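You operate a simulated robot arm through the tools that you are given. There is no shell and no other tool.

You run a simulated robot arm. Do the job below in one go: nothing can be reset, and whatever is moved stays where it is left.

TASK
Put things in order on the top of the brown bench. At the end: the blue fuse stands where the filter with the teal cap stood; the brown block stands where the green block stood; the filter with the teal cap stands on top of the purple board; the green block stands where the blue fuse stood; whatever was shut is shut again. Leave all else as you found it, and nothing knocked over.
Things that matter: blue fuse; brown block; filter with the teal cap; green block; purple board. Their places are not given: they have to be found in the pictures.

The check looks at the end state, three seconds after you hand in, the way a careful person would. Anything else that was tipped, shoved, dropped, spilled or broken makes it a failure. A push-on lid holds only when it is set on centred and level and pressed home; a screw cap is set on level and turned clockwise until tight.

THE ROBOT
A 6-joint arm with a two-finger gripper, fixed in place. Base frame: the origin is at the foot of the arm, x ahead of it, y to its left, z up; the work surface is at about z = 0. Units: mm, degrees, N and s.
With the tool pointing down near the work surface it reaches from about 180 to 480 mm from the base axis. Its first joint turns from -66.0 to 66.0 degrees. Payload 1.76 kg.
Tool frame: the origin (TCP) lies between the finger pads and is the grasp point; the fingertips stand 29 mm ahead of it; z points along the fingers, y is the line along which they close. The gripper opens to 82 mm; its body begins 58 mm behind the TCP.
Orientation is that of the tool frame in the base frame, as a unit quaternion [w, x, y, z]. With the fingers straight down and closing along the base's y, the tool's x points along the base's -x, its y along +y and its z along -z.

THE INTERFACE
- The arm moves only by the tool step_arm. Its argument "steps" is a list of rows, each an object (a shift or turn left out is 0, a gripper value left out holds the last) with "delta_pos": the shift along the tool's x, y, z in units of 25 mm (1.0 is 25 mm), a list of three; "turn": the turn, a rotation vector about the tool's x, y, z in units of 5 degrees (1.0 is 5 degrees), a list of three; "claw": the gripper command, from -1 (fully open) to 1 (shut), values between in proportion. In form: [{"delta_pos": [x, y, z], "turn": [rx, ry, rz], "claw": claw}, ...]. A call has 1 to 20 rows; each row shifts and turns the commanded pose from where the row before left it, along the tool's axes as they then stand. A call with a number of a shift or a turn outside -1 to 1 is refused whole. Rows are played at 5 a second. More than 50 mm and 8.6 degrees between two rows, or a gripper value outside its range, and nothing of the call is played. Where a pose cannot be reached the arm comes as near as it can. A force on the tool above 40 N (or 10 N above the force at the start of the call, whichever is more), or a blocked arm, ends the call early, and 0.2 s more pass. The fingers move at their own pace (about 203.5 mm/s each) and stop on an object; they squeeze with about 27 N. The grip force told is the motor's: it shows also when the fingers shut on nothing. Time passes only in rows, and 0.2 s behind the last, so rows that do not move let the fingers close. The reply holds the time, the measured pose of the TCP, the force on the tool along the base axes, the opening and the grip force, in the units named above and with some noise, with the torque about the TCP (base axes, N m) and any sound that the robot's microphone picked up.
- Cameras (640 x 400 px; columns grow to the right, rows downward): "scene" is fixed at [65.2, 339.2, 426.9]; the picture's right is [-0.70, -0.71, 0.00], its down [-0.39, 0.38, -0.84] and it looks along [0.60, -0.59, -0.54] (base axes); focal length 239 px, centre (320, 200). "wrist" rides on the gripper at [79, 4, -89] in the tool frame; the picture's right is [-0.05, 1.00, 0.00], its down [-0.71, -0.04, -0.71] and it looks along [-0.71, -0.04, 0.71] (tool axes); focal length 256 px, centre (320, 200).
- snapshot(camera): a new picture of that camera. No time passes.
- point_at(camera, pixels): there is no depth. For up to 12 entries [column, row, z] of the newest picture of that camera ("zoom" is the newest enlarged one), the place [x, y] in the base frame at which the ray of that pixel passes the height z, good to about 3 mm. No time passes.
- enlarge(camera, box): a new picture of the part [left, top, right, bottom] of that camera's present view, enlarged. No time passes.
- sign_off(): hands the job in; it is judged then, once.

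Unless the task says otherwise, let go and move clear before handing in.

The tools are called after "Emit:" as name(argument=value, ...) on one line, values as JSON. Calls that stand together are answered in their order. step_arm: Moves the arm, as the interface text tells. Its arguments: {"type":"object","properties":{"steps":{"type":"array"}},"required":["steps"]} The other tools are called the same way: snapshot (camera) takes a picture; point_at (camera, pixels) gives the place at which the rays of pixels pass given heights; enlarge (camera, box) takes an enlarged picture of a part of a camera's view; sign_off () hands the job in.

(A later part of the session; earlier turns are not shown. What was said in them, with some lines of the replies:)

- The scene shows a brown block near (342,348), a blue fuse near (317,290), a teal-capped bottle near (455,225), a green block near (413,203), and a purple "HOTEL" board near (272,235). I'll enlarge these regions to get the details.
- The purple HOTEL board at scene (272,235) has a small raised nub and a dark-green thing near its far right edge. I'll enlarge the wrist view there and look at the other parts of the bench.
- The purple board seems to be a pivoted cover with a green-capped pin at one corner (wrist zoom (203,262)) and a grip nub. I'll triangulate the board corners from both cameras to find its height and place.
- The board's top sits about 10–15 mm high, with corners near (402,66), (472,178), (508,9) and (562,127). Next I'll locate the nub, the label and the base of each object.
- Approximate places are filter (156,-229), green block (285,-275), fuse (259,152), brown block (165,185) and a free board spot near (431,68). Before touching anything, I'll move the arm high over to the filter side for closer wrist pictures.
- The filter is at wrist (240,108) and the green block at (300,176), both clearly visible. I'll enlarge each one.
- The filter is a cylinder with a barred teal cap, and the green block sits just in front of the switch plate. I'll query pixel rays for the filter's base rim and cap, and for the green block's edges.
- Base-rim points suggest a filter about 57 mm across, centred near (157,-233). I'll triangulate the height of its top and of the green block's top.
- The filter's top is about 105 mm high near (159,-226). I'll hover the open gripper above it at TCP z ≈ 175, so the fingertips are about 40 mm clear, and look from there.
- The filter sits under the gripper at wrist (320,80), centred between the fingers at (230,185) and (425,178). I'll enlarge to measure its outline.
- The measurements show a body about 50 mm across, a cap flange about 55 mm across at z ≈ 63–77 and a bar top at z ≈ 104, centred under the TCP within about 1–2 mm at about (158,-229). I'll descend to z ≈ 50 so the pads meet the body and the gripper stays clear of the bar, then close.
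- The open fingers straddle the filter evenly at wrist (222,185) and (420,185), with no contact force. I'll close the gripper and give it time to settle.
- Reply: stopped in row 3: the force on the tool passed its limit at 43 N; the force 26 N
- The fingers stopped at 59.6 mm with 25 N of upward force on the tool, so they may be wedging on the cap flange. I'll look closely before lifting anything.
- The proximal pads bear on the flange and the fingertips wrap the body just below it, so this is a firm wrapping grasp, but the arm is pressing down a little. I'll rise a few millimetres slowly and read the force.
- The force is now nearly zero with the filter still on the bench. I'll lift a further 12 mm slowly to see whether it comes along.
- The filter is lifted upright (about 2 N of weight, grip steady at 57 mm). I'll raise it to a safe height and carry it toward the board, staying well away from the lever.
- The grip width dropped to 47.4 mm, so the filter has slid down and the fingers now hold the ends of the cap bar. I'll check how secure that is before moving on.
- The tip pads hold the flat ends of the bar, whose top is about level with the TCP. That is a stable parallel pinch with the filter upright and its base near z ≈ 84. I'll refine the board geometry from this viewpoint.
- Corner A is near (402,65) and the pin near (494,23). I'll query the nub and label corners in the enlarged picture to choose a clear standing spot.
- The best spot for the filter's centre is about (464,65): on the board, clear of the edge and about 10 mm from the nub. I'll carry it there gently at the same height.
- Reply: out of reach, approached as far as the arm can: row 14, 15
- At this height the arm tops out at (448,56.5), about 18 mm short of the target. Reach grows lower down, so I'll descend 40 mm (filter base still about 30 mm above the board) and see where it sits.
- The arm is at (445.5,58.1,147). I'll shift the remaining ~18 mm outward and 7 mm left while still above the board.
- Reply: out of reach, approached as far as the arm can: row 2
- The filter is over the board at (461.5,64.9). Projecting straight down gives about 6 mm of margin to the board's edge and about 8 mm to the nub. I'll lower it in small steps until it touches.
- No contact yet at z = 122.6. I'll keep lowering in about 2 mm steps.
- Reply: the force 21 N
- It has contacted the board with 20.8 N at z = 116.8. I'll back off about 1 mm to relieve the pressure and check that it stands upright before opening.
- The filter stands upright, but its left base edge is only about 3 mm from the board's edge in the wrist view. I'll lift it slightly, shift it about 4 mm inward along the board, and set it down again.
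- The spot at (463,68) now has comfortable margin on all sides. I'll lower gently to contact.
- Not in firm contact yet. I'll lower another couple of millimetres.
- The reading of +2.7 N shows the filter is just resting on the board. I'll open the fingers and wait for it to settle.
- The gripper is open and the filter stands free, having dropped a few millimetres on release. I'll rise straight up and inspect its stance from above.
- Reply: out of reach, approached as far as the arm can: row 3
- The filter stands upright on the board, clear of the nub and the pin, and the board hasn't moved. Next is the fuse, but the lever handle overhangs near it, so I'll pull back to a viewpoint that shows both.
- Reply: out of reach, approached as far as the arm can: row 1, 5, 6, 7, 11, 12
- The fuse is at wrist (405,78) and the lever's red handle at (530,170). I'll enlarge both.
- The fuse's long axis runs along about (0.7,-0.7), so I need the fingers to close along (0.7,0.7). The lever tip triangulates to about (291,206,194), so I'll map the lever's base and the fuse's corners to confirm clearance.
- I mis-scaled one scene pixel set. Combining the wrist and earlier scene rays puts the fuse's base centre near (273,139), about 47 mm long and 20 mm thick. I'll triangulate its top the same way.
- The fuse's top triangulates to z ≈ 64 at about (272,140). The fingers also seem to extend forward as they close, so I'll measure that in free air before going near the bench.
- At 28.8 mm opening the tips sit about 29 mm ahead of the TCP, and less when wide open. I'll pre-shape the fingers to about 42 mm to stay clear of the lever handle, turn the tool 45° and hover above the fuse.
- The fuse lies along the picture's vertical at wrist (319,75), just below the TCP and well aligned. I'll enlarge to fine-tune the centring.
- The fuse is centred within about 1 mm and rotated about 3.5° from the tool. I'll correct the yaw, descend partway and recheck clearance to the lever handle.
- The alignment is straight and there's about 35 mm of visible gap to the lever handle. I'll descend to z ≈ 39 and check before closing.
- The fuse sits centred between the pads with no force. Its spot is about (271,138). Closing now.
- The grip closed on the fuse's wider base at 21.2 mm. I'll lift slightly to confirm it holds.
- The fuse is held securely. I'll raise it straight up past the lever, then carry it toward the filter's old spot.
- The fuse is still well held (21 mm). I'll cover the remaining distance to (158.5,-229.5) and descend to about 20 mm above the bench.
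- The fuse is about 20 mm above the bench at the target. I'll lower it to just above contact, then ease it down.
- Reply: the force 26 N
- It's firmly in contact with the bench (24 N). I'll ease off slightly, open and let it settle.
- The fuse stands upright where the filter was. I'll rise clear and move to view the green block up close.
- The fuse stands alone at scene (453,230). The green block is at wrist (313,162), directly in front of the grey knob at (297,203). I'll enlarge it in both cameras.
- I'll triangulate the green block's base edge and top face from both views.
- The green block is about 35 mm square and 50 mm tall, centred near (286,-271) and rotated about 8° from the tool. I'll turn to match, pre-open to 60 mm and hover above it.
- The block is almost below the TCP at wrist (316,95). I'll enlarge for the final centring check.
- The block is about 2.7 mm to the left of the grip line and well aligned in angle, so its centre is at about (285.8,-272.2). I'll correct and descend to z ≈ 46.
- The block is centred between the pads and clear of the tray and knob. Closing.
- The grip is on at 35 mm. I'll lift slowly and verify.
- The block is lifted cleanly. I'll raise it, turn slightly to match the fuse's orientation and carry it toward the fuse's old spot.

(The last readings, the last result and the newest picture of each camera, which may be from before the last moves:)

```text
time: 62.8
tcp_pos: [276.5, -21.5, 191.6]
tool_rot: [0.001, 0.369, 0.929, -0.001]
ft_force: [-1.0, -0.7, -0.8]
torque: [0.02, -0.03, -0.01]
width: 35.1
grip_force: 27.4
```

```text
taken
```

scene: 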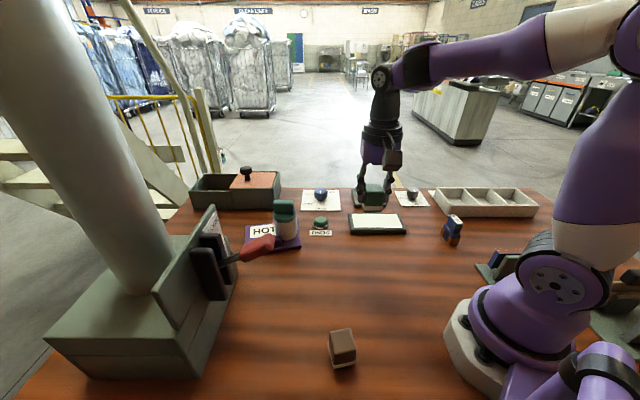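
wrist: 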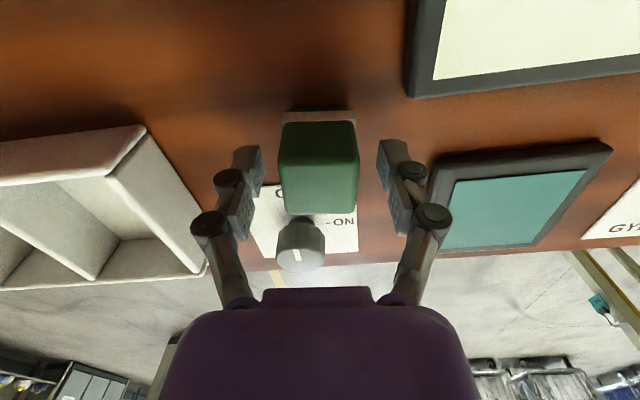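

The block is holding at (276,-21). I'll complete the approach to (271.5,138.5) and come partly down, then check the lever clearance again.

Emit:
step_arm(steps=[{"delta_pos": [0.6486, 0.645, 0], "claw": 1}, {"delta_pos": [0.6486, 0.645, 0]}, {"delta_pos": [0.6486, 0.645, 0]}, {"delta_pos": [0.6486, 0.645, 0]}, {"delta_pos": [0.6486, 0.645, 0]}, {"delta_pos": [0.6486, 0.645, 0]}, {"delta_pos": [0.6486, 0.645, 0]}, {"delta_pos": [0, 0, 0]}, {"delta_pos": [0, 0, 0.8]}, {"delta_pos": [0, 0, 0.8]}, {"delta_pos": [0, 0, 0.8]}, {"delta_pos": [0, 0, 0.8]}, {"delta_pos": [0, 0, 0]}])

Emit:
snapshot(camera="wrist")

Emit:
enlarge(camera="scene", box=[190, 130, 390, 330])

```text
time: 65.6
tcp_pos: [270.8, 139.5, 110.4]
tool_rot: [0.001, 0.37, 0.929, 0.0]
ft_force: [0.4, 0.2, -0.4]
torque: [0.02, 0.03, 0.01]
width: 34.8
grip_force: 27.3
```

```text
taken
```

wrist: 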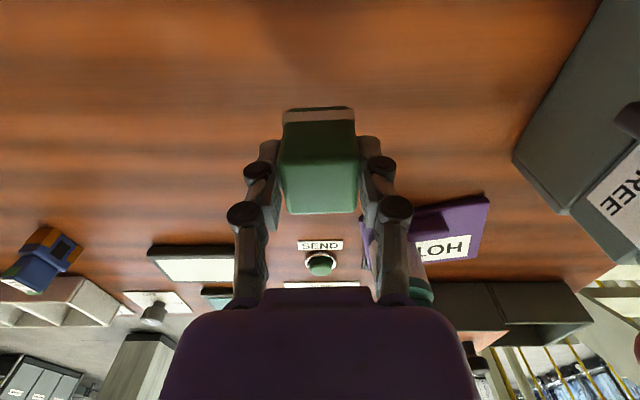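

```text
2.00 times, centred on (290, 230) of scene
```

zoom: 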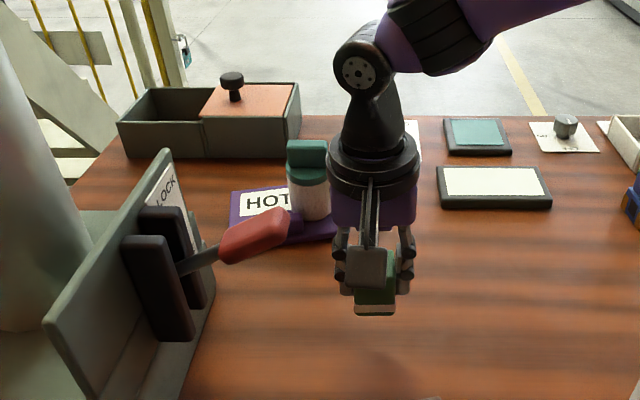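

Position is (270.8,139.5) and the lever is untouched with a clear gap. I'll descend to just above contact, then ease down.

Emit:
step_arm(steps=[{"delta_pos": [0, 0, 0.6], "claw": 1}, {"delta_pos": [0, 0, 0.6]}, {"delta_pos": [0, 0, 0.6]}, {"delta_pos": [0, 0, 0.6]}, {"delta_pos": [0, 0, 0]}])

Emit:
step_arm(steps=[{"delta_pos": [0, 0, 0.08], "claw": 1}, {"delta_pos": [0, 0, 0]}])

```text
time: 66.8
tcp_pos: [271.9, 137.7, 50.8]
tool_rot: [0.002, 0.371, 0.929, -0.001]
ft_force: [1.1, 0.1, -0.4]
torque: [-0.01, -0.04, 0.02]
width: 35.0
grip_force: 27.0
```

```text
time: 67.4
tcp_pos: [271.6, 137.9, 48.5]
tool_rot: [0.002, 0.369, 0.929, -0.001]
ft_force: [0.1, -0.8, -1.1]
torque: [-0.02, 0.04, 0.0]
width: 35.1
grip_force: 27.0
```

Emit:
step_arm(steps=[{"delta_pos": [0, 0, 0.06], "claw": 1}, {"delta_pos": [0, 0, 0]}])

Emit:
step_arm(steps=[{"delta_pos": [0, 0, 0.04], "claw": 1}, {"delta_pos": [0, 0, 0]}])

```text
time: 68.0
tcp_pos: [271.2, 139.0, 47.2]
tool_rot: [0.002, 0.37, 0.929, -0.001]
ft_force: [-0.5, 0.3, -0.6]
torque: [-0.01, -0.03, 0.02]
width: 35.1
grip_force: 27.0
```

```text
time: 68.6
tcp_pos: [270.9, 137.8, 45.9]
tool_rot: [0.002, 0.371, 0.929, -0.001]
ft_force: [-3.4, -3.6, 24.2]
torque: [-0.19, 0.12, 0.03]
width: 35.2
grip_force: 27.0
```

Firm contact at z ≈ 46. I'll ease off, open only to about 52 mm to stay clear of the lever, and check.

Emit:
step_arm(steps=[{"delta_pos": [0, 0, -0.03], "claw": 1}, {"claw": -0.05}, {"claw": -0.26}, {"claw": -0.26}])

Emit:
snapshot(camera="wrist")

Emit:
enlarge(camera="scene", box=[190, 150, 390, 350])

```text
time: 69.6
tcp_pos: [271.4, 139.9, 46.0]
tool_rot: [0.002, 0.37, 0.929, -0.001]
ft_force: [0.5, -0.1, 0.4]
torque: [-0.01, 0.02, 0.0]
width: 51.8
grip_force: 0.2
```

```text
taken
```

wrist: 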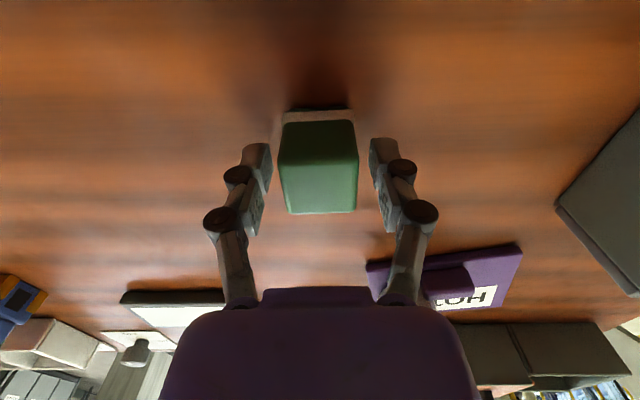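

```text
2.00 times, centred on (290, 250) of scene
```

zoom: 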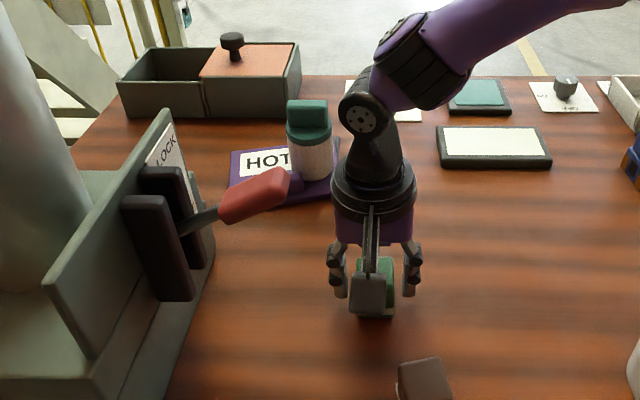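

The green block stands where the fuse was, and the fingers are open and clear. I'll rise straight up past the lever, then swing toward the brown block.

Emit:
step_arm(steps=[{"delta_pos": [0, 0, -0.5], "claw": -0.26}, {"delta_pos": [0, 0, -1]}, {"delta_pos": [0, 0, -1]}, {"delta_pos": [0, 0, -1]}, {"delta_pos": [0, 0, -1]}, {"delta_pos": [0, 0, -1]}, {"delta_pos": [0, 0, -1]}, {"delta_pos": [0, 0, -1]}, {"delta_pos": [0, 0, -0.5]}, {"delta_pos": [0.704, -0.666, 0]}, {"delta_pos": [0.704, -0.666, 0]}, {"delta_pos": [0.704, -0.666, 0]}, {"delta_pos": [0.704, -0.666, 0]}, {"delta_pos": [0.704, -0.666, 0]}, {"delta_pos": [0, 0, 0]}])

Emit:
step_arm(steps=[{"turn": [0, 0, -1]}, {"turn": [0, 0, -1]}, {"turn": [0, 0, -1]}, {"turn": [0, 0, -1]}, {"turn": [0, 0, -1]}, {"turn": [0, 0, -1]}, {"turn": [0, 0, -1]}, {"turn": [0, 0, -1]}, {"turn": [0, 0, -1]}, {"turn": [0, 0, -1]}, {"turn": [0, 0, -1]}, {"turn": [0, 0, -1]}, {"turn": [0, 0, -1]}, {"turn": [0, 0, -1]}, {"turn": [0, 0, -1]}, {"turn": [0, 0, -1]}, {"turn": [0, 0, 0]}])

Emit:
snapshot(camera="wrist")

Emit:
snapshot(camera="scene")

```text
time: 72.8
tcp_pos: [151.1, 140.2, 246.5]
tool_rot: [0.002, 0.37, 0.929, 0.0]
ft_force: [0.0, 0.7, 0.3]
torque: [0.0, 0.01, -0.01]
width: 51.8
grip_force: 0.0
```

```text
time: 76.4
tcp_pos: [150.3, 140.5, 246.4]
tool_rot: [0.0, -0.314, 0.949, -0.001]
ft_force: [0.3, 0.3, 1.0]
torque: [-0.04, 0.04, -0.02]
width: 51.9
grip_force: 0.0
```

```text
taken
```

wrist: 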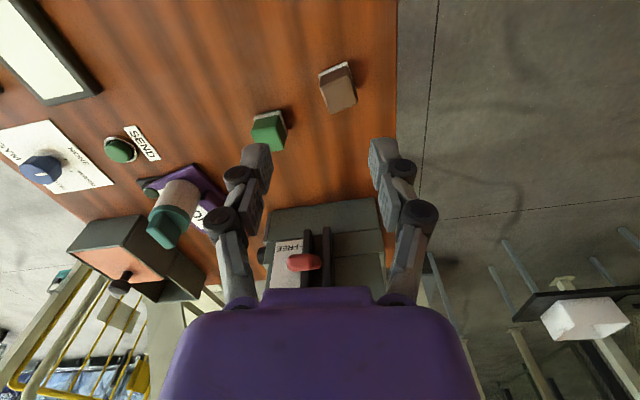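

```text
taken
```

scene: 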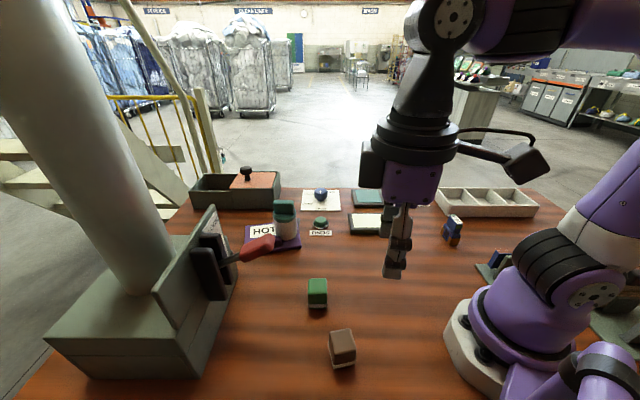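

The brown block is at wrist (338,88), the green block stands upright at scene (317,293), and all else looks unchanged. I'll enlarge the brown block in both views.

Emit:
enlarge(camera="wrist", box=[290, 40, 386, 130])

Emit:
enlarge(camera="scene", box=[290, 265, 380, 385])

```text
4.44 times, centred on (338, 85) of wrist
```

zoom: 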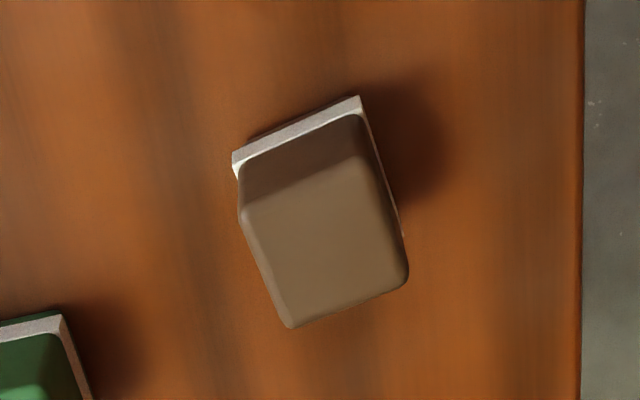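

```text
3.33 times, centred on (335, 325) of scene
```

zoom: 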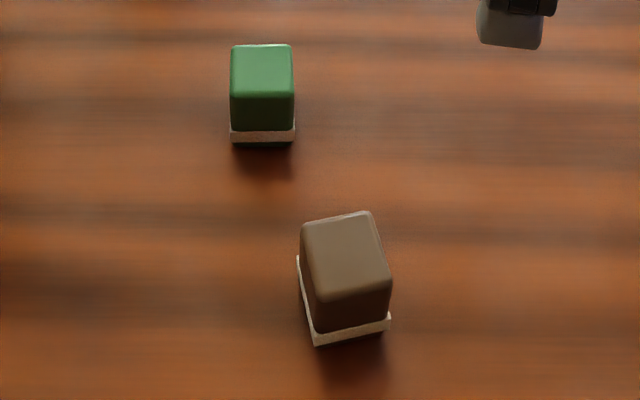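

I'll triangulate the brown block's top centre and corners.

Emit:
point_at(camera="wrist", pixels=[[339.4, 95.4, 40], [339.4, 95.4, 50], [339.4, 95.4, 60], [321.1, 90, 50], [347.5, 76, 50], [357.8, 101.9, 50], [331.2, 113.8, 50], [318.4, 77, 4], [347.5, 62.5, 4], [357.5, 93, 4]])

Emit:
point_at(camera="scene", pixels=[[342.5, 340.9, 40], [342.5, 340.9, 50], [342.5, 340.9, 60], [333, 368, 3], [356, 361, 3], [317.5, 287, 50]])

```text
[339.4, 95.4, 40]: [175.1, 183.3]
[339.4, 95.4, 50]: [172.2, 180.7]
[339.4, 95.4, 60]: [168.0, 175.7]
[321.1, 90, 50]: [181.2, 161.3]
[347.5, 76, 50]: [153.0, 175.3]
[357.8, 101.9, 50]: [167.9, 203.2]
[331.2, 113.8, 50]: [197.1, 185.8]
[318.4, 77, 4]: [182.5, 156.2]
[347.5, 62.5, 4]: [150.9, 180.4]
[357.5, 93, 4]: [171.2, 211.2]
```

```text
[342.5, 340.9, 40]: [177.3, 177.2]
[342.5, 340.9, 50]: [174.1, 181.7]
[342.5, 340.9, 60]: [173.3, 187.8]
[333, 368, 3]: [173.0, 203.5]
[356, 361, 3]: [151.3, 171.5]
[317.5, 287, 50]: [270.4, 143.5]
```

The brown block is about 33 mm square and 49 mm tall, centred near (173.5,181), with sides at about 60° and -30°. I'll turn the tool to match, open to 60 mm and hover above.

Emit:
step_arm(steps=[{"turn": [0, 0, -1], "claw": -0.458}, {"turn": [0, 0, -1]}, {"turn": [0, 0, -1]}, {"turn": [0, 0, -1]}, {"turn": [0, 0, -0.8]}, {"delta_pos": [-0.933, -0.005, 0]}, {"delta_pos": [-0.933, -0.005, 0]}, {"delta_pos": [0, 0, 0.9]}, {"delta_pos": [0, 0, 0.9]}, {"delta_pos": [0, 0, 0.9]}, {"delta_pos": [0, 0, 0.9]}, {"delta_pos": [0, 0, 0.9]}, {"delta_pos": [0, 0, 0]}])

Emit:
snapshot(camera="wrist")

Emit:
enlarge(camera="wrist", box=[260, 40, 380, 150])

Emit:
snapshot(camera="scene")

```text
time: 79.2
tcp_pos: [172.7, 179.9, 133.6]
tool_rot: [0.001, -0.504, 0.863, -0.002]
ft_force: [-0.3, 1.3, -0.2]
torque: [0.0, -0.02, -0.01]
width: 59.7
grip_force: 0.1
```

```text
taken
```

wrist: 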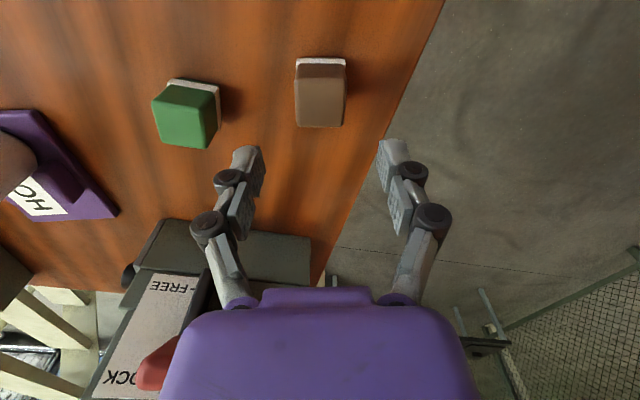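

```text
3.64 times, centred on (320, 95) of wrist
```

zoom: 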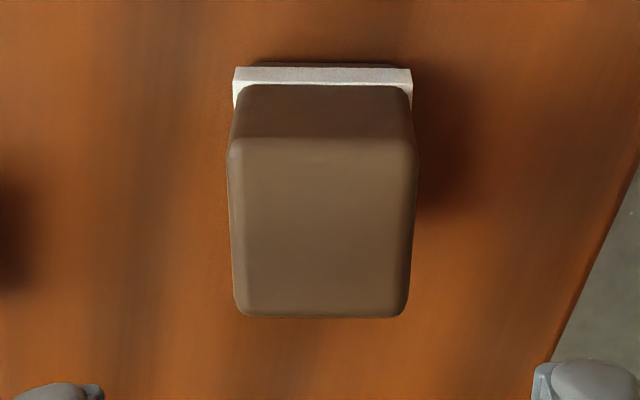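

```text
taken
```

scene: 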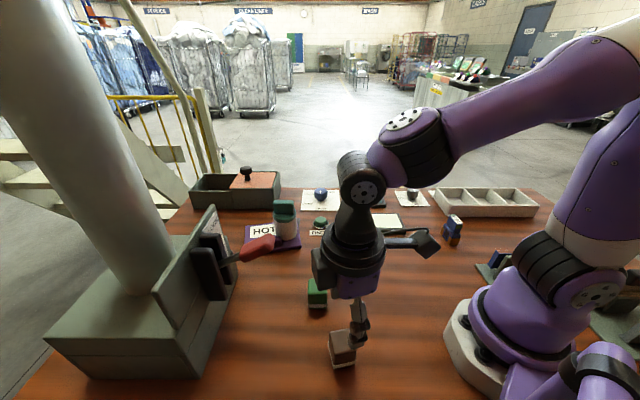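

The brown block is centred within 1 mm below the TCP, and the green block is over 30 mm clear of the left finger. I'll trim the yaw by 3° and descend.

Emit:
step_arm(steps=[{"turn": [0, 0, 0.55], "claw": -0.458}, {"delta_pos": [0.02, 0, 0.8]}, {"delta_pos": [0, 0, 0.9]}, {"delta_pos": [0, 0, 0.9]}, {"delta_pos": [0, 0, 0.9]}, {"delta_pos": [0, 0, 0]}])

Emit:
snapshot(camera="wrist")

Emit:
enlarge(camera="scene", box=[270, 200, 430, 390])

```text
time: 80.6
tcp_pos: [173.7, 179.6, 46.2]
tool_rot: [0.0, -0.484, 0.875, -0.002]
ft_force: [0.1, -0.1, 0.5]
torque: [0.02, -0.02, 0.0]
width: 59.5
grip_force: 0.1
```

```text
taken
```

wrist: 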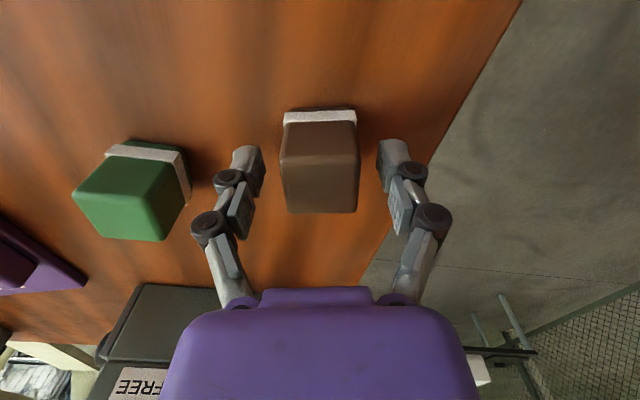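

```text
2.11 times, centred on (350, 295) of scene
```

zoom: 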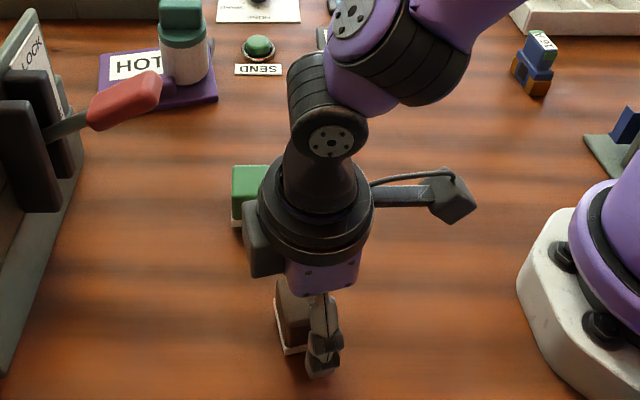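

The brown block is centred between the pads, and the green block isn't touched. Closing.

Emit:
step_arm(steps=[{"claw": 1}, {"claw": 1}, {"claw": 1}])

Emit:
step_arm(steps=[{"delta_pos": [0, 0, -0.2], "claw": 1}, {"delta_pos": [0, 0, -0.4]}, {"delta_pos": [0, 0, -0.4]}, {"delta_pos": [0, 0, 0]}])

Emit:
snapshot(camera="wrist")

Emit:
snapshot(camera="scene")

```text
time: 81.4
tcp_pos: [173.3, 179.1, 47.0]
tool_rot: [0.001, -0.483, 0.875, -0.002]
ft_force: [-1.4, 2.4, 6.2]
torque: [0.19, 0.08, -0.03]
width: 35.3
grip_force: 27.0
```

```text
time: 82.4
tcp_pos: [172.6, 180.2, 71.4]
tool_rot: [0.0, -0.483, 0.876, -0.002]
ft_force: [0.1, -0.1, -0.5]
torque: [0.01, -0.02, 0.02]
width: 34.8
grip_force: 27.2
```

```text
taken
```

wrist: 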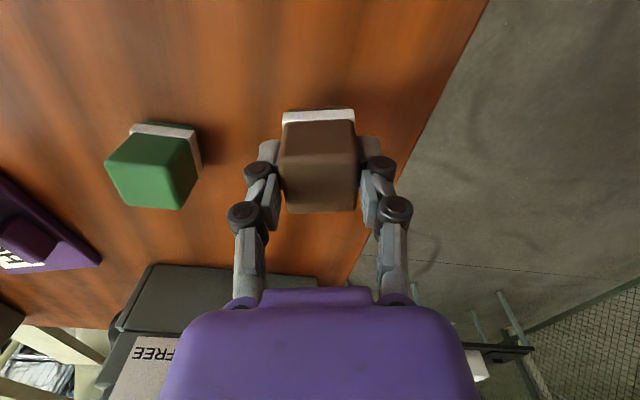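

```text
taken
```

scene: 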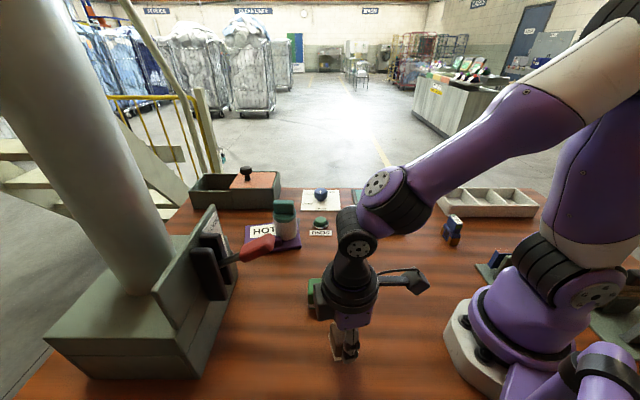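

The brown block is gripped (34.8 mm) and lifted. I'll raise it and carry it to an open mid-bench point before turning.

Emit:
step_arm(steps=[{"delta_pos": [0, 0, -0.7], "claw": 1}, {"delta_pos": [0, 0, -1]}, {"delta_pos": [0, 0, -1]}, {"delta_pos": [0, 0, -1]}, {"delta_pos": [0, 0, -1]}, {"delta_pos": [0, 0, -0.6]}, {"delta_pos": [0.634, -0.681, 0]}, {"delta_pos": [0.634, -0.681, 0]}, {"delta_pos": [0.634, -0.681, 0]}, {"delta_pos": [0.634, -0.681, 0]}, {"delta_pos": [0.634, -0.681, 0]}, {"delta_pos": [0.634, -0.681, 0]}, {"delta_pos": [0.634, -0.681, 0]}, {"delta_pos": [0.634, -0.681, 0]}, {"delta_pos": [0, 0, 0]}])

Emit:
step_arm(steps=[{"turn": [0, 0, 1], "claw": 1}, {"turn": [0, 0, 1]}, {"turn": [0, 0, 1]}, {"turn": [0, 0, 1]}, {"turn": [0, 0, 1]}, {"turn": [0, 0, 1]}, {"turn": [0, 0, 1]}, {"turn": [0, 0, 1]}, {"turn": [0, 0, 1]}, {"turn": [0, 0, 1]}, {"turn": [0, 0, 1]}, {"turn": [0, 0, 1]}, {"turn": [0, 0, 1]}, {"turn": [0, 0, 1]}, {"turn": [0, 0, 1]}, {"turn": [0, 0, 1]}, {"turn": [0, 0, 1]}, {"turn": [0, 0, 1]}, {"turn": [0, 0, 1]}, {"turn": [0, 0, 1]}])

Emit:
step_arm(steps=[{"turn": [0, 0, 0.7], "claw": 1}, {"turn": [0, 0, 0.7]}, {"turn": [0, 0, 0]}])

Emit:
snapshot(camera="wrist")

Emit:
snapshot(camera="scene")

```text
time: 85.6
tcp_pos: [221.6, -1.2, 204.9]
tool_rot: [0.0, -0.483, 0.875, -0.002]
ft_force: [-0.7, -0.4, -0.2]
torque: [0.01, 0.01, -0.02]
width: 35.1
grip_force: 26.7
```

```text
time: 89.8
tcp_pos: [220.2, -0.1, 204.5]
tool_rot: [0.001, 0.361, 0.932, 0.0]
ft_force: [-1.0, -0.2, -0.8]
torque: [0.0, 0.02, 0.0]
width: 35.0
grip_force: 27.8
```

```text
time: 90.6
tcp_pos: [220.7, 0.2, 205.3]
tool_rot: [0.002, 0.416, 0.91, 0.0]
ft_force: [0.1, 0.0, -0.6]
torque: [-0.01, 0.05, 0.04]
width: 35.1
grip_force: 26.8
```

```text
taken
```

wrist: 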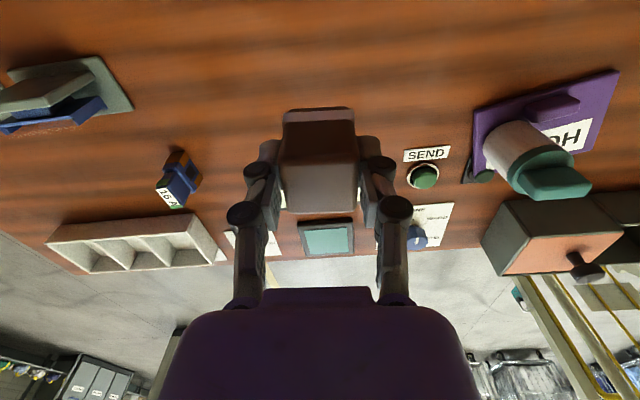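

```text
taken
```

scene: 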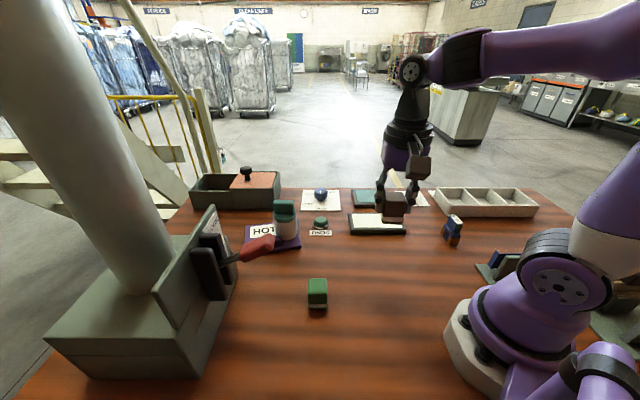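

The block is turned and held. I'll carry it over to the green block's old spot at (285.8,-272.2) and come partly down.

Emit:
step_arm(steps=[{"delta_pos": [-0.415, -0.215, 0], "claw": 1}, {"delta_pos": [-0.829, -0.43, 0]}, {"delta_pos": [-0.829, -0.43, 0]}, {"delta_pos": [-0.829, -0.43, 0]}, {"delta_pos": [-0.829, -0.43, 0]}, {"delta_pos": [-0.829, -0.43, 0]}, {"delta_pos": [-0.829, -0.43, 0]}, {"delta_pos": [-0.829, -0.43, 0]}, {"delta_pos": [-0.829, -0.43, 0]}, {"delta_pos": [-0.829, -0.43, 0]}, {"delta_pos": [-0.829, -0.43, 0]}, {"delta_pos": [-0.829, -0.43, 0]}, {"delta_pos": [-0.414, -0.215, 0]}, {"delta_pos": [0, 0, 0]}, {"delta_pos": [0, 0, 0.9]}, {"delta_pos": [0, 0, 1]}, {"delta_pos": [0, 0, 1]}, {"delta_pos": [0, 0, 0.9]}, {"delta_pos": [0, 0, 0]}])

Emit:
snapshot(camera="wrist")

Emit:
enlarge(camera="scene", box=[370, 120, 490, 250])

```text
time: 94.6
tcp_pos: [284.7, -272.7, 110.2]
tool_rot: [0.002, 0.417, 0.909, -0.002]
ft_force: [-0.1, 0.5, -0.9]
torque: [-0.03, -0.02, 0.0]
width: 35.1
grip_force: 26.9
```

```text
taken
```

wrist: 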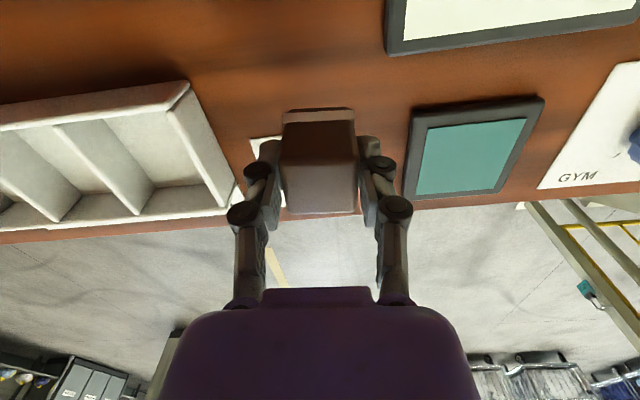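

```text
3.08 times, centred on (430, 185) of scene
```

zoom: 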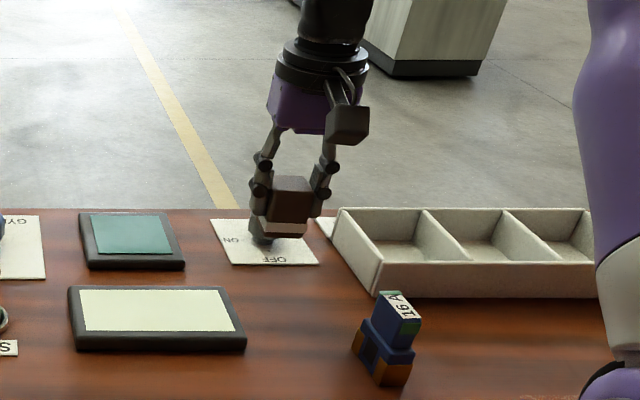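

It's over the target at (284.7,-272.7). I'll descend to just above contact and ease down.

Emit:
step_arm(steps=[{"delta_pos": [-0.02, 0, 0.6], "claw": 1}, {"delta_pos": [0, 0, 0.6]}, {"delta_pos": [0, 0, 0.6]}, {"delta_pos": [0, 0, 0.55]}, {"delta_pos": [0, 0, 0]}])

Emit:
step_arm(steps=[{"delta_pos": [0, 0, 0.08], "claw": 1}, {"delta_pos": [0, 0, 0]}])

```text
time: 95.8
tcp_pos: [285.3, -273.5, 51.1]
tool_rot: [0.002, 0.416, 0.909, -0.001]
ft_force: [0.2, 0.1, 0.1]
torque: [0.0, -0.03, -0.03]
width: 35.0
grip_force: 27.0
```

```text
time: 96.4
tcp_pos: [284.6, -274.8, 50.6]
tool_rot: [0.002, 0.416, 0.909, -0.001]
ft_force: [0.1, -0.3, -0.8]
torque: [0.05, -0.02, -0.02]
width: 35.1
grip_force: 26.8
```

I'm about 2 mm off in y, so I'll nudge that back while still above the bench and continue down.

Emit:
step_arm(steps=[{"delta_pos": [0.03, 0.07, 0], "claw": 1}, {"delta_pos": [0, 0, 0.06]}, {"delta_pos": [0, 0, 0]}])

Emit:
step_arm(steps=[{"delta_pos": [0, 0, 0.04], "claw": 1}, {"delta_pos": [0, 0, 0]}])

```text
time: 97.2
tcp_pos: [286.0, -271.7, 48.1]
tool_rot: [0.001, 0.416, 0.909, -0.001]
ft_force: [0.4, -0.6, -1.0]
torque: [0.02, -0.03, -0.01]
width: 35.0
grip_force: 27.0
```

```text
time: 97.8
tcp_pos: [285.3, -271.2, 46.2]
tool_rot: [0.002, 0.416, 0.909, 0.0]
ft_force: [-0.1, 0.0, 0.9]
torque: [0.02, 0.03, -0.01]
width: 35.2
grip_force: 27.2
```

Emit:
step_arm(steps=[{"delta_pos": [0, 0, 0.03], "claw": 1}, {"delta_pos": [0, 0, 0]}])

```text
time: 98.4
tcp_pos: [285.9, -270.7, 46.8]
tool_rot: [0.002, 0.416, 0.909, -0.001]
ft_force: [-1.1, -1.2, 6.9]
torque: [0.05, 0.15, 0.01]
width: 35.0
grip_force: 26.8
```

There's 6.9 N of contact, so the block is resting on the bench. I'll open to 60 mm and check.

Emit:
step_arm(steps=[{"claw": -0.05}, {"claw": -0.458}, {"claw": -0.458}])

Emit:
snapshot(camera="wrist")

Emit:
enlarge(camera="scene", box=[370, 140, 470, 240])

```text
time: 99.2
tcp_pos: [287.2, -271.6, 46.5]
tool_rot: [0.002, 0.417, 0.909, -0.001]
ft_force: [-0.8, -0.5, 0.1]
torque: [-0.01, -0.01, -0.03]
width: 59.7
grip_force: 0.1
```

```text
taken
```

wrist: 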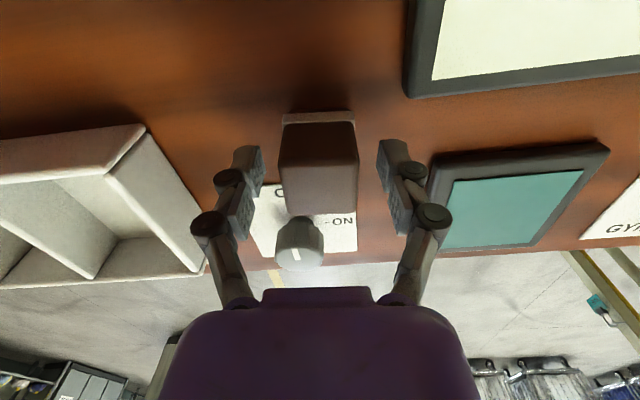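

```text
4.00 times, centred on (420, 190) of scene
```

zoom: 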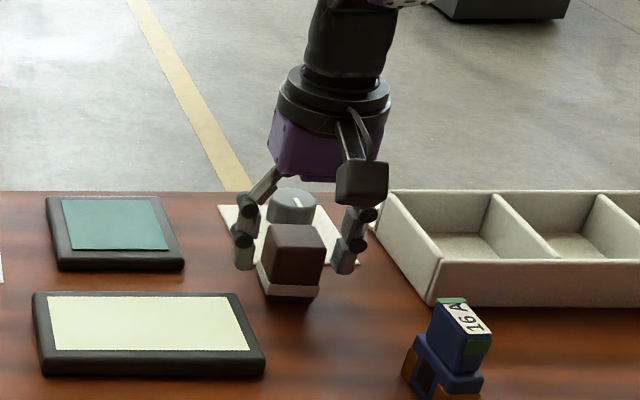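

The brown block stands exactly where the green one did (same view as before). I'll rise straight up, retreat to an open spot and check everything.

Emit:
step_arm(steps=[{"delta_pos": [0, 0, -0.5], "claw": -0.458}, {"delta_pos": [0, 0, -1]}, {"delta_pos": [0, 0, -1]}, {"delta_pos": [0, 0, -1]}, {"delta_pos": [0, 0, -1]}, {"delta_pos": [0, 0, -1]}, {"delta_pos": [0, 0, -1]}, {"delta_pos": [0, 0, -0.5]}, {"delta_pos": [0.8, 0.3, -0.2]}, {"delta_pos": [0.8, 0.3, -0.2]}, {"delta_pos": [0.8, 0.3, -0.2]}, {"delta_pos": [0.8, 0.3, -0.2]}, {"delta_pos": [0.8, 0.3, 0]}, {"delta_pos": [0.8, 0.3, 0]}, {"delta_pos": [0.8, 0.3, 0]}, {"delta_pos": [0, 0, 0]}])

Emit:
snapshot(camera="scene")

Emit:
snapshot(camera="wrist")

Emit:
enlarge(camera="scene", box=[180, 160, 420, 310])

Emit:
enlarge(camera="scene", box=[380, 170, 560, 282])

```text
time: 102.6
tcp_pos: [233.5, -130.4, 241.1]
tool_rot: [0.002, 0.417, 0.909, -0.001]
ft_force: [-0.3, 0.3, -0.6]
torque: [0.02, -0.02, -0.02]
width: 60.1
grip_force: 0.1
```

```text
taken
```

scene: 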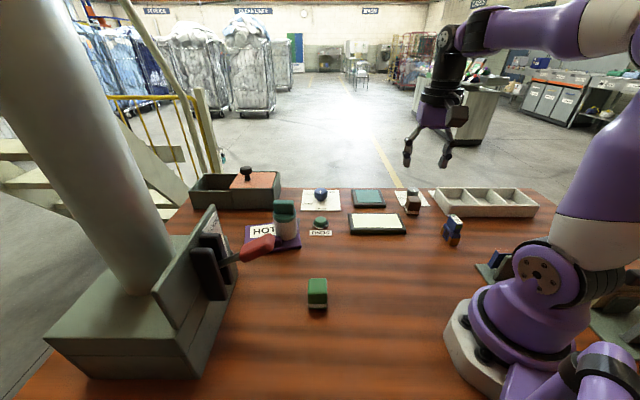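

```text
taken
```

wrist: 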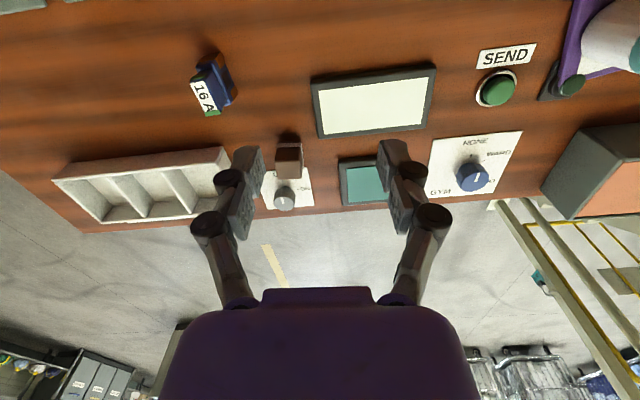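

```text
2.67 times, centred on (300, 235) of scene
```

zoom: 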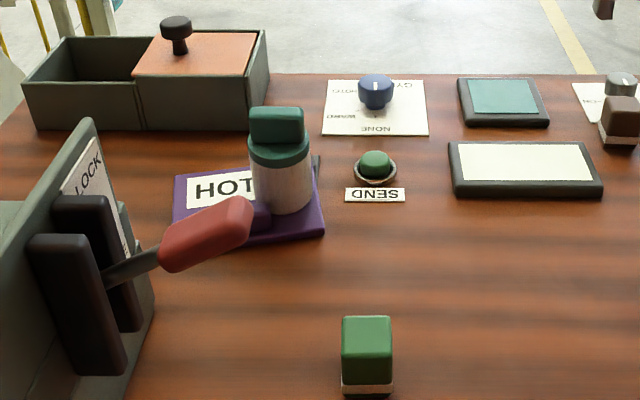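

```text
3.56 times, centred on (470, 226) of scene
```

zoom: 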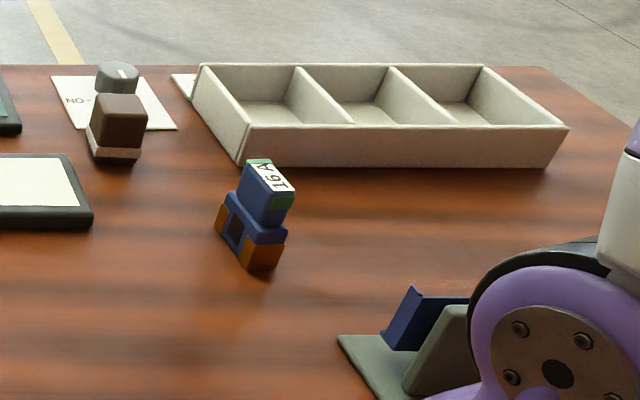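

All five things look right: filter on the board, fuse at the filter's spot, green at the fuse's spot, brown at the green's spot, lever and knobs unchanged. As a last check I'll look at the filter's stance on the board from a lower angle, keeping well away from everything.

Emit:
step_arm(steps=[{"delta_pos": [0.299, 0.959, 0], "claw": -0.458}, {"delta_pos": [0.299, 0.959, 0]}, {"delta_pos": [0.299, 0.959, 0]}, {"delta_pos": [0.299, 0.959, 0]}, {"delta_pos": [0.299, 0.959, 0]}, {"delta_pos": [0.299, 0.959, 0]}, {"delta_pos": [0.299, 0.959, 0]}, {"delta_pos": [0.2, 0.6, 0]}, {"turn": [0, 0, -1]}, {"turn": [0, 0, -1]}, {"turn": [0, 0, -1]}, {"turn": [0, 0, -1]}, {"turn": [0, 0, -1]}, {"turn": [0, 0, -1]}, {"turn": [0, 0, -1]}, {"turn": [0, 0, -1]}, {"turn": [0, 0, -1]}, {"turn": [0, 0, -1]}, {"turn": [0, 0, -1]}, {"turn": [0, 0, -0.4]}])

Emit:
step_arm(steps=[{"delta_pos": [0, 0, 0.8], "claw": -0.458}, {"delta_pos": [0, 0, 0.8]}, {"delta_pos": [0, 0, 0.8]}, {"delta_pos": [0, 0, 0.8]}, {"delta_pos": [0, 0, 0]}])

Emit:
snapshot(camera="wrist")

Emit:
snapshot(camera="scene")

```text
time: 106.8
tcp_pos: [336.4, 31.8, 240.2]
tool_rot: [0.001, -0.07, 0.998, -0.002]
ft_force: [0.7, 1.3, 0.3]
torque: [-0.01, 0.02, 0.03]
width: 59.7
grip_force: 0.0
```

```text
time: 108.0
tcp_pos: [334.9, 30.8, 159.7]
tool_rot: [0.001, -0.068, 0.998, -0.002]
ft_force: [0.6, 0.2, 0.1]
torque: [0.02, 0.02, -0.02]
width: 59.6
grip_force: 0.0
```

```text
taken
```

wrist: 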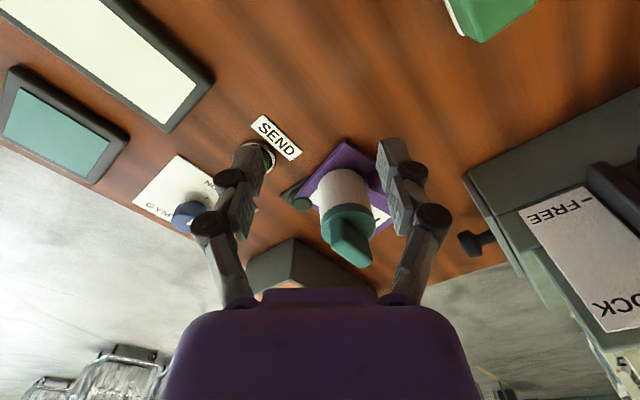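

```text
taken
```

scene: 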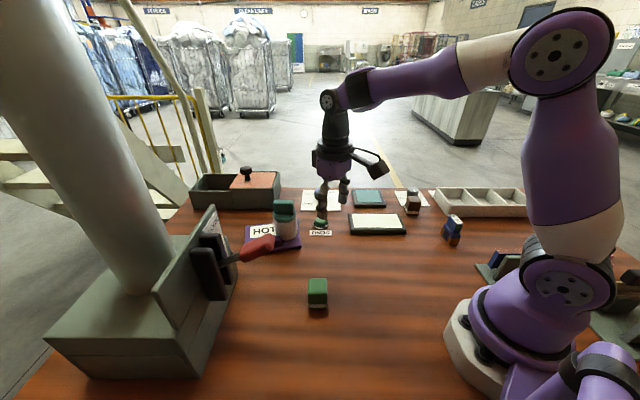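

Emit:
enlarge(camera="wrist", box=[270, 110, 420, 290])

Emit:
enlarge(camera="scene", box=[240, 190, 310, 255])

```text
2.22 times, centred on (345, 200) of wrist
```

zoom: 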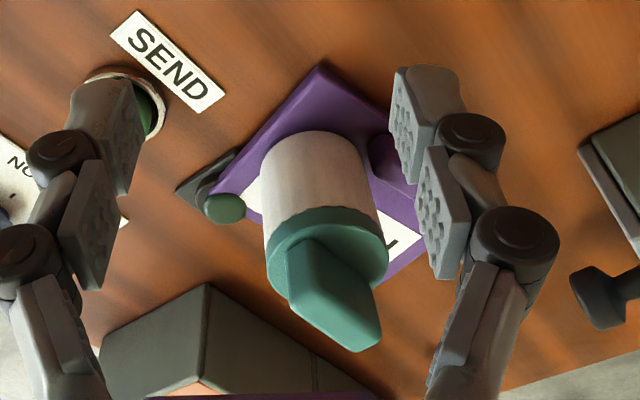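

```text
6.15 times, centred on (275, 222) of scene
```

zoom: 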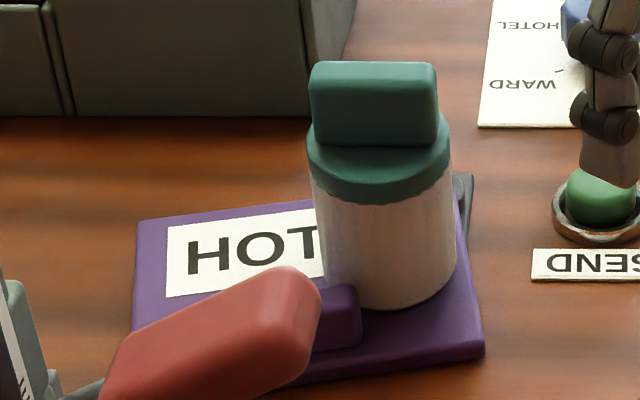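

From both low views the filter's axis runs straight along the vertical vanishing line. It stands upright on the board beside the nub, clear of the pin. I'll raise the arm clear and do a final check.

Emit:
step_arm(steps=[{"delta_pos": [0.3, 0, -0.8], "claw": -0.458}, {"delta_pos": [0.3, 0, -0.9]}, {"delta_pos": [0.3, 0, -0.9]}, {"delta_pos": [0.3, 0, -0.9]}, {"delta_pos": [0, 0, 0]}, {"delta_pos": [0, 0, 0]}])

Emit:
snapshot(camera="scene")

Emit:
snapshot(camera="wrist")

```text
time: 109.4
tcp_pos: [305.5, 28.3, 247.4]
tool_rot: [0.001, -0.068, 0.998, -0.001]
ft_force: [0.6, -0.3, -0.5]
torque: [-0.04, 0.02, 0.01]
width: 59.8
grip_force: 0.1
```

```text
taken
```

scene: 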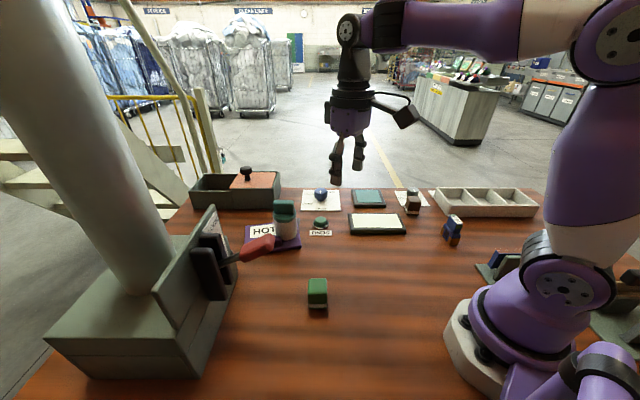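

```text
taken
```

wrist: 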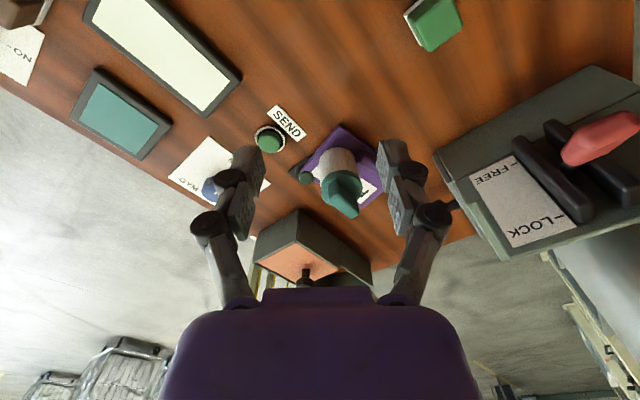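

The final pictures show the filter on the purple board at scene (285,220), the fuse at the filter's old spot (453,230), the green block at the fuse's old spot (317,293) and the brown block at the green block's old spot (413,202). Everything else is unchanged and the arm is clear, so I'm handing in.

Emit:
sign_off()

```text
The job is handed in.
```

The job is handed in, and the last pictures show all four things upright in their new places:

- **Filter with the teal cap:** stands on the purple board, between its raised nub and the edge, clear of the pivot pin.
- **Blue fuse:** stands where the filter stood, at about (159, -230).
- **Green block:** stands where the fuse stood, at about (271, 139).
- **Brown block:** stands where the green block stood, at about (286, -272).

Two things did not go smoothly with the filter. It slipped down in the grip during the first lift, leaving the fingers on the ends of its cap bar. When I let go over the board, it dropped about 10 mm. It landed upright, its cap looks seated, and later views from two angles showed it standing straight.

I opened nothing, so nothing needed shutting again. The board, lever, knobs, tray and boxes look the same as at the start, and the arm is clear of the bench.
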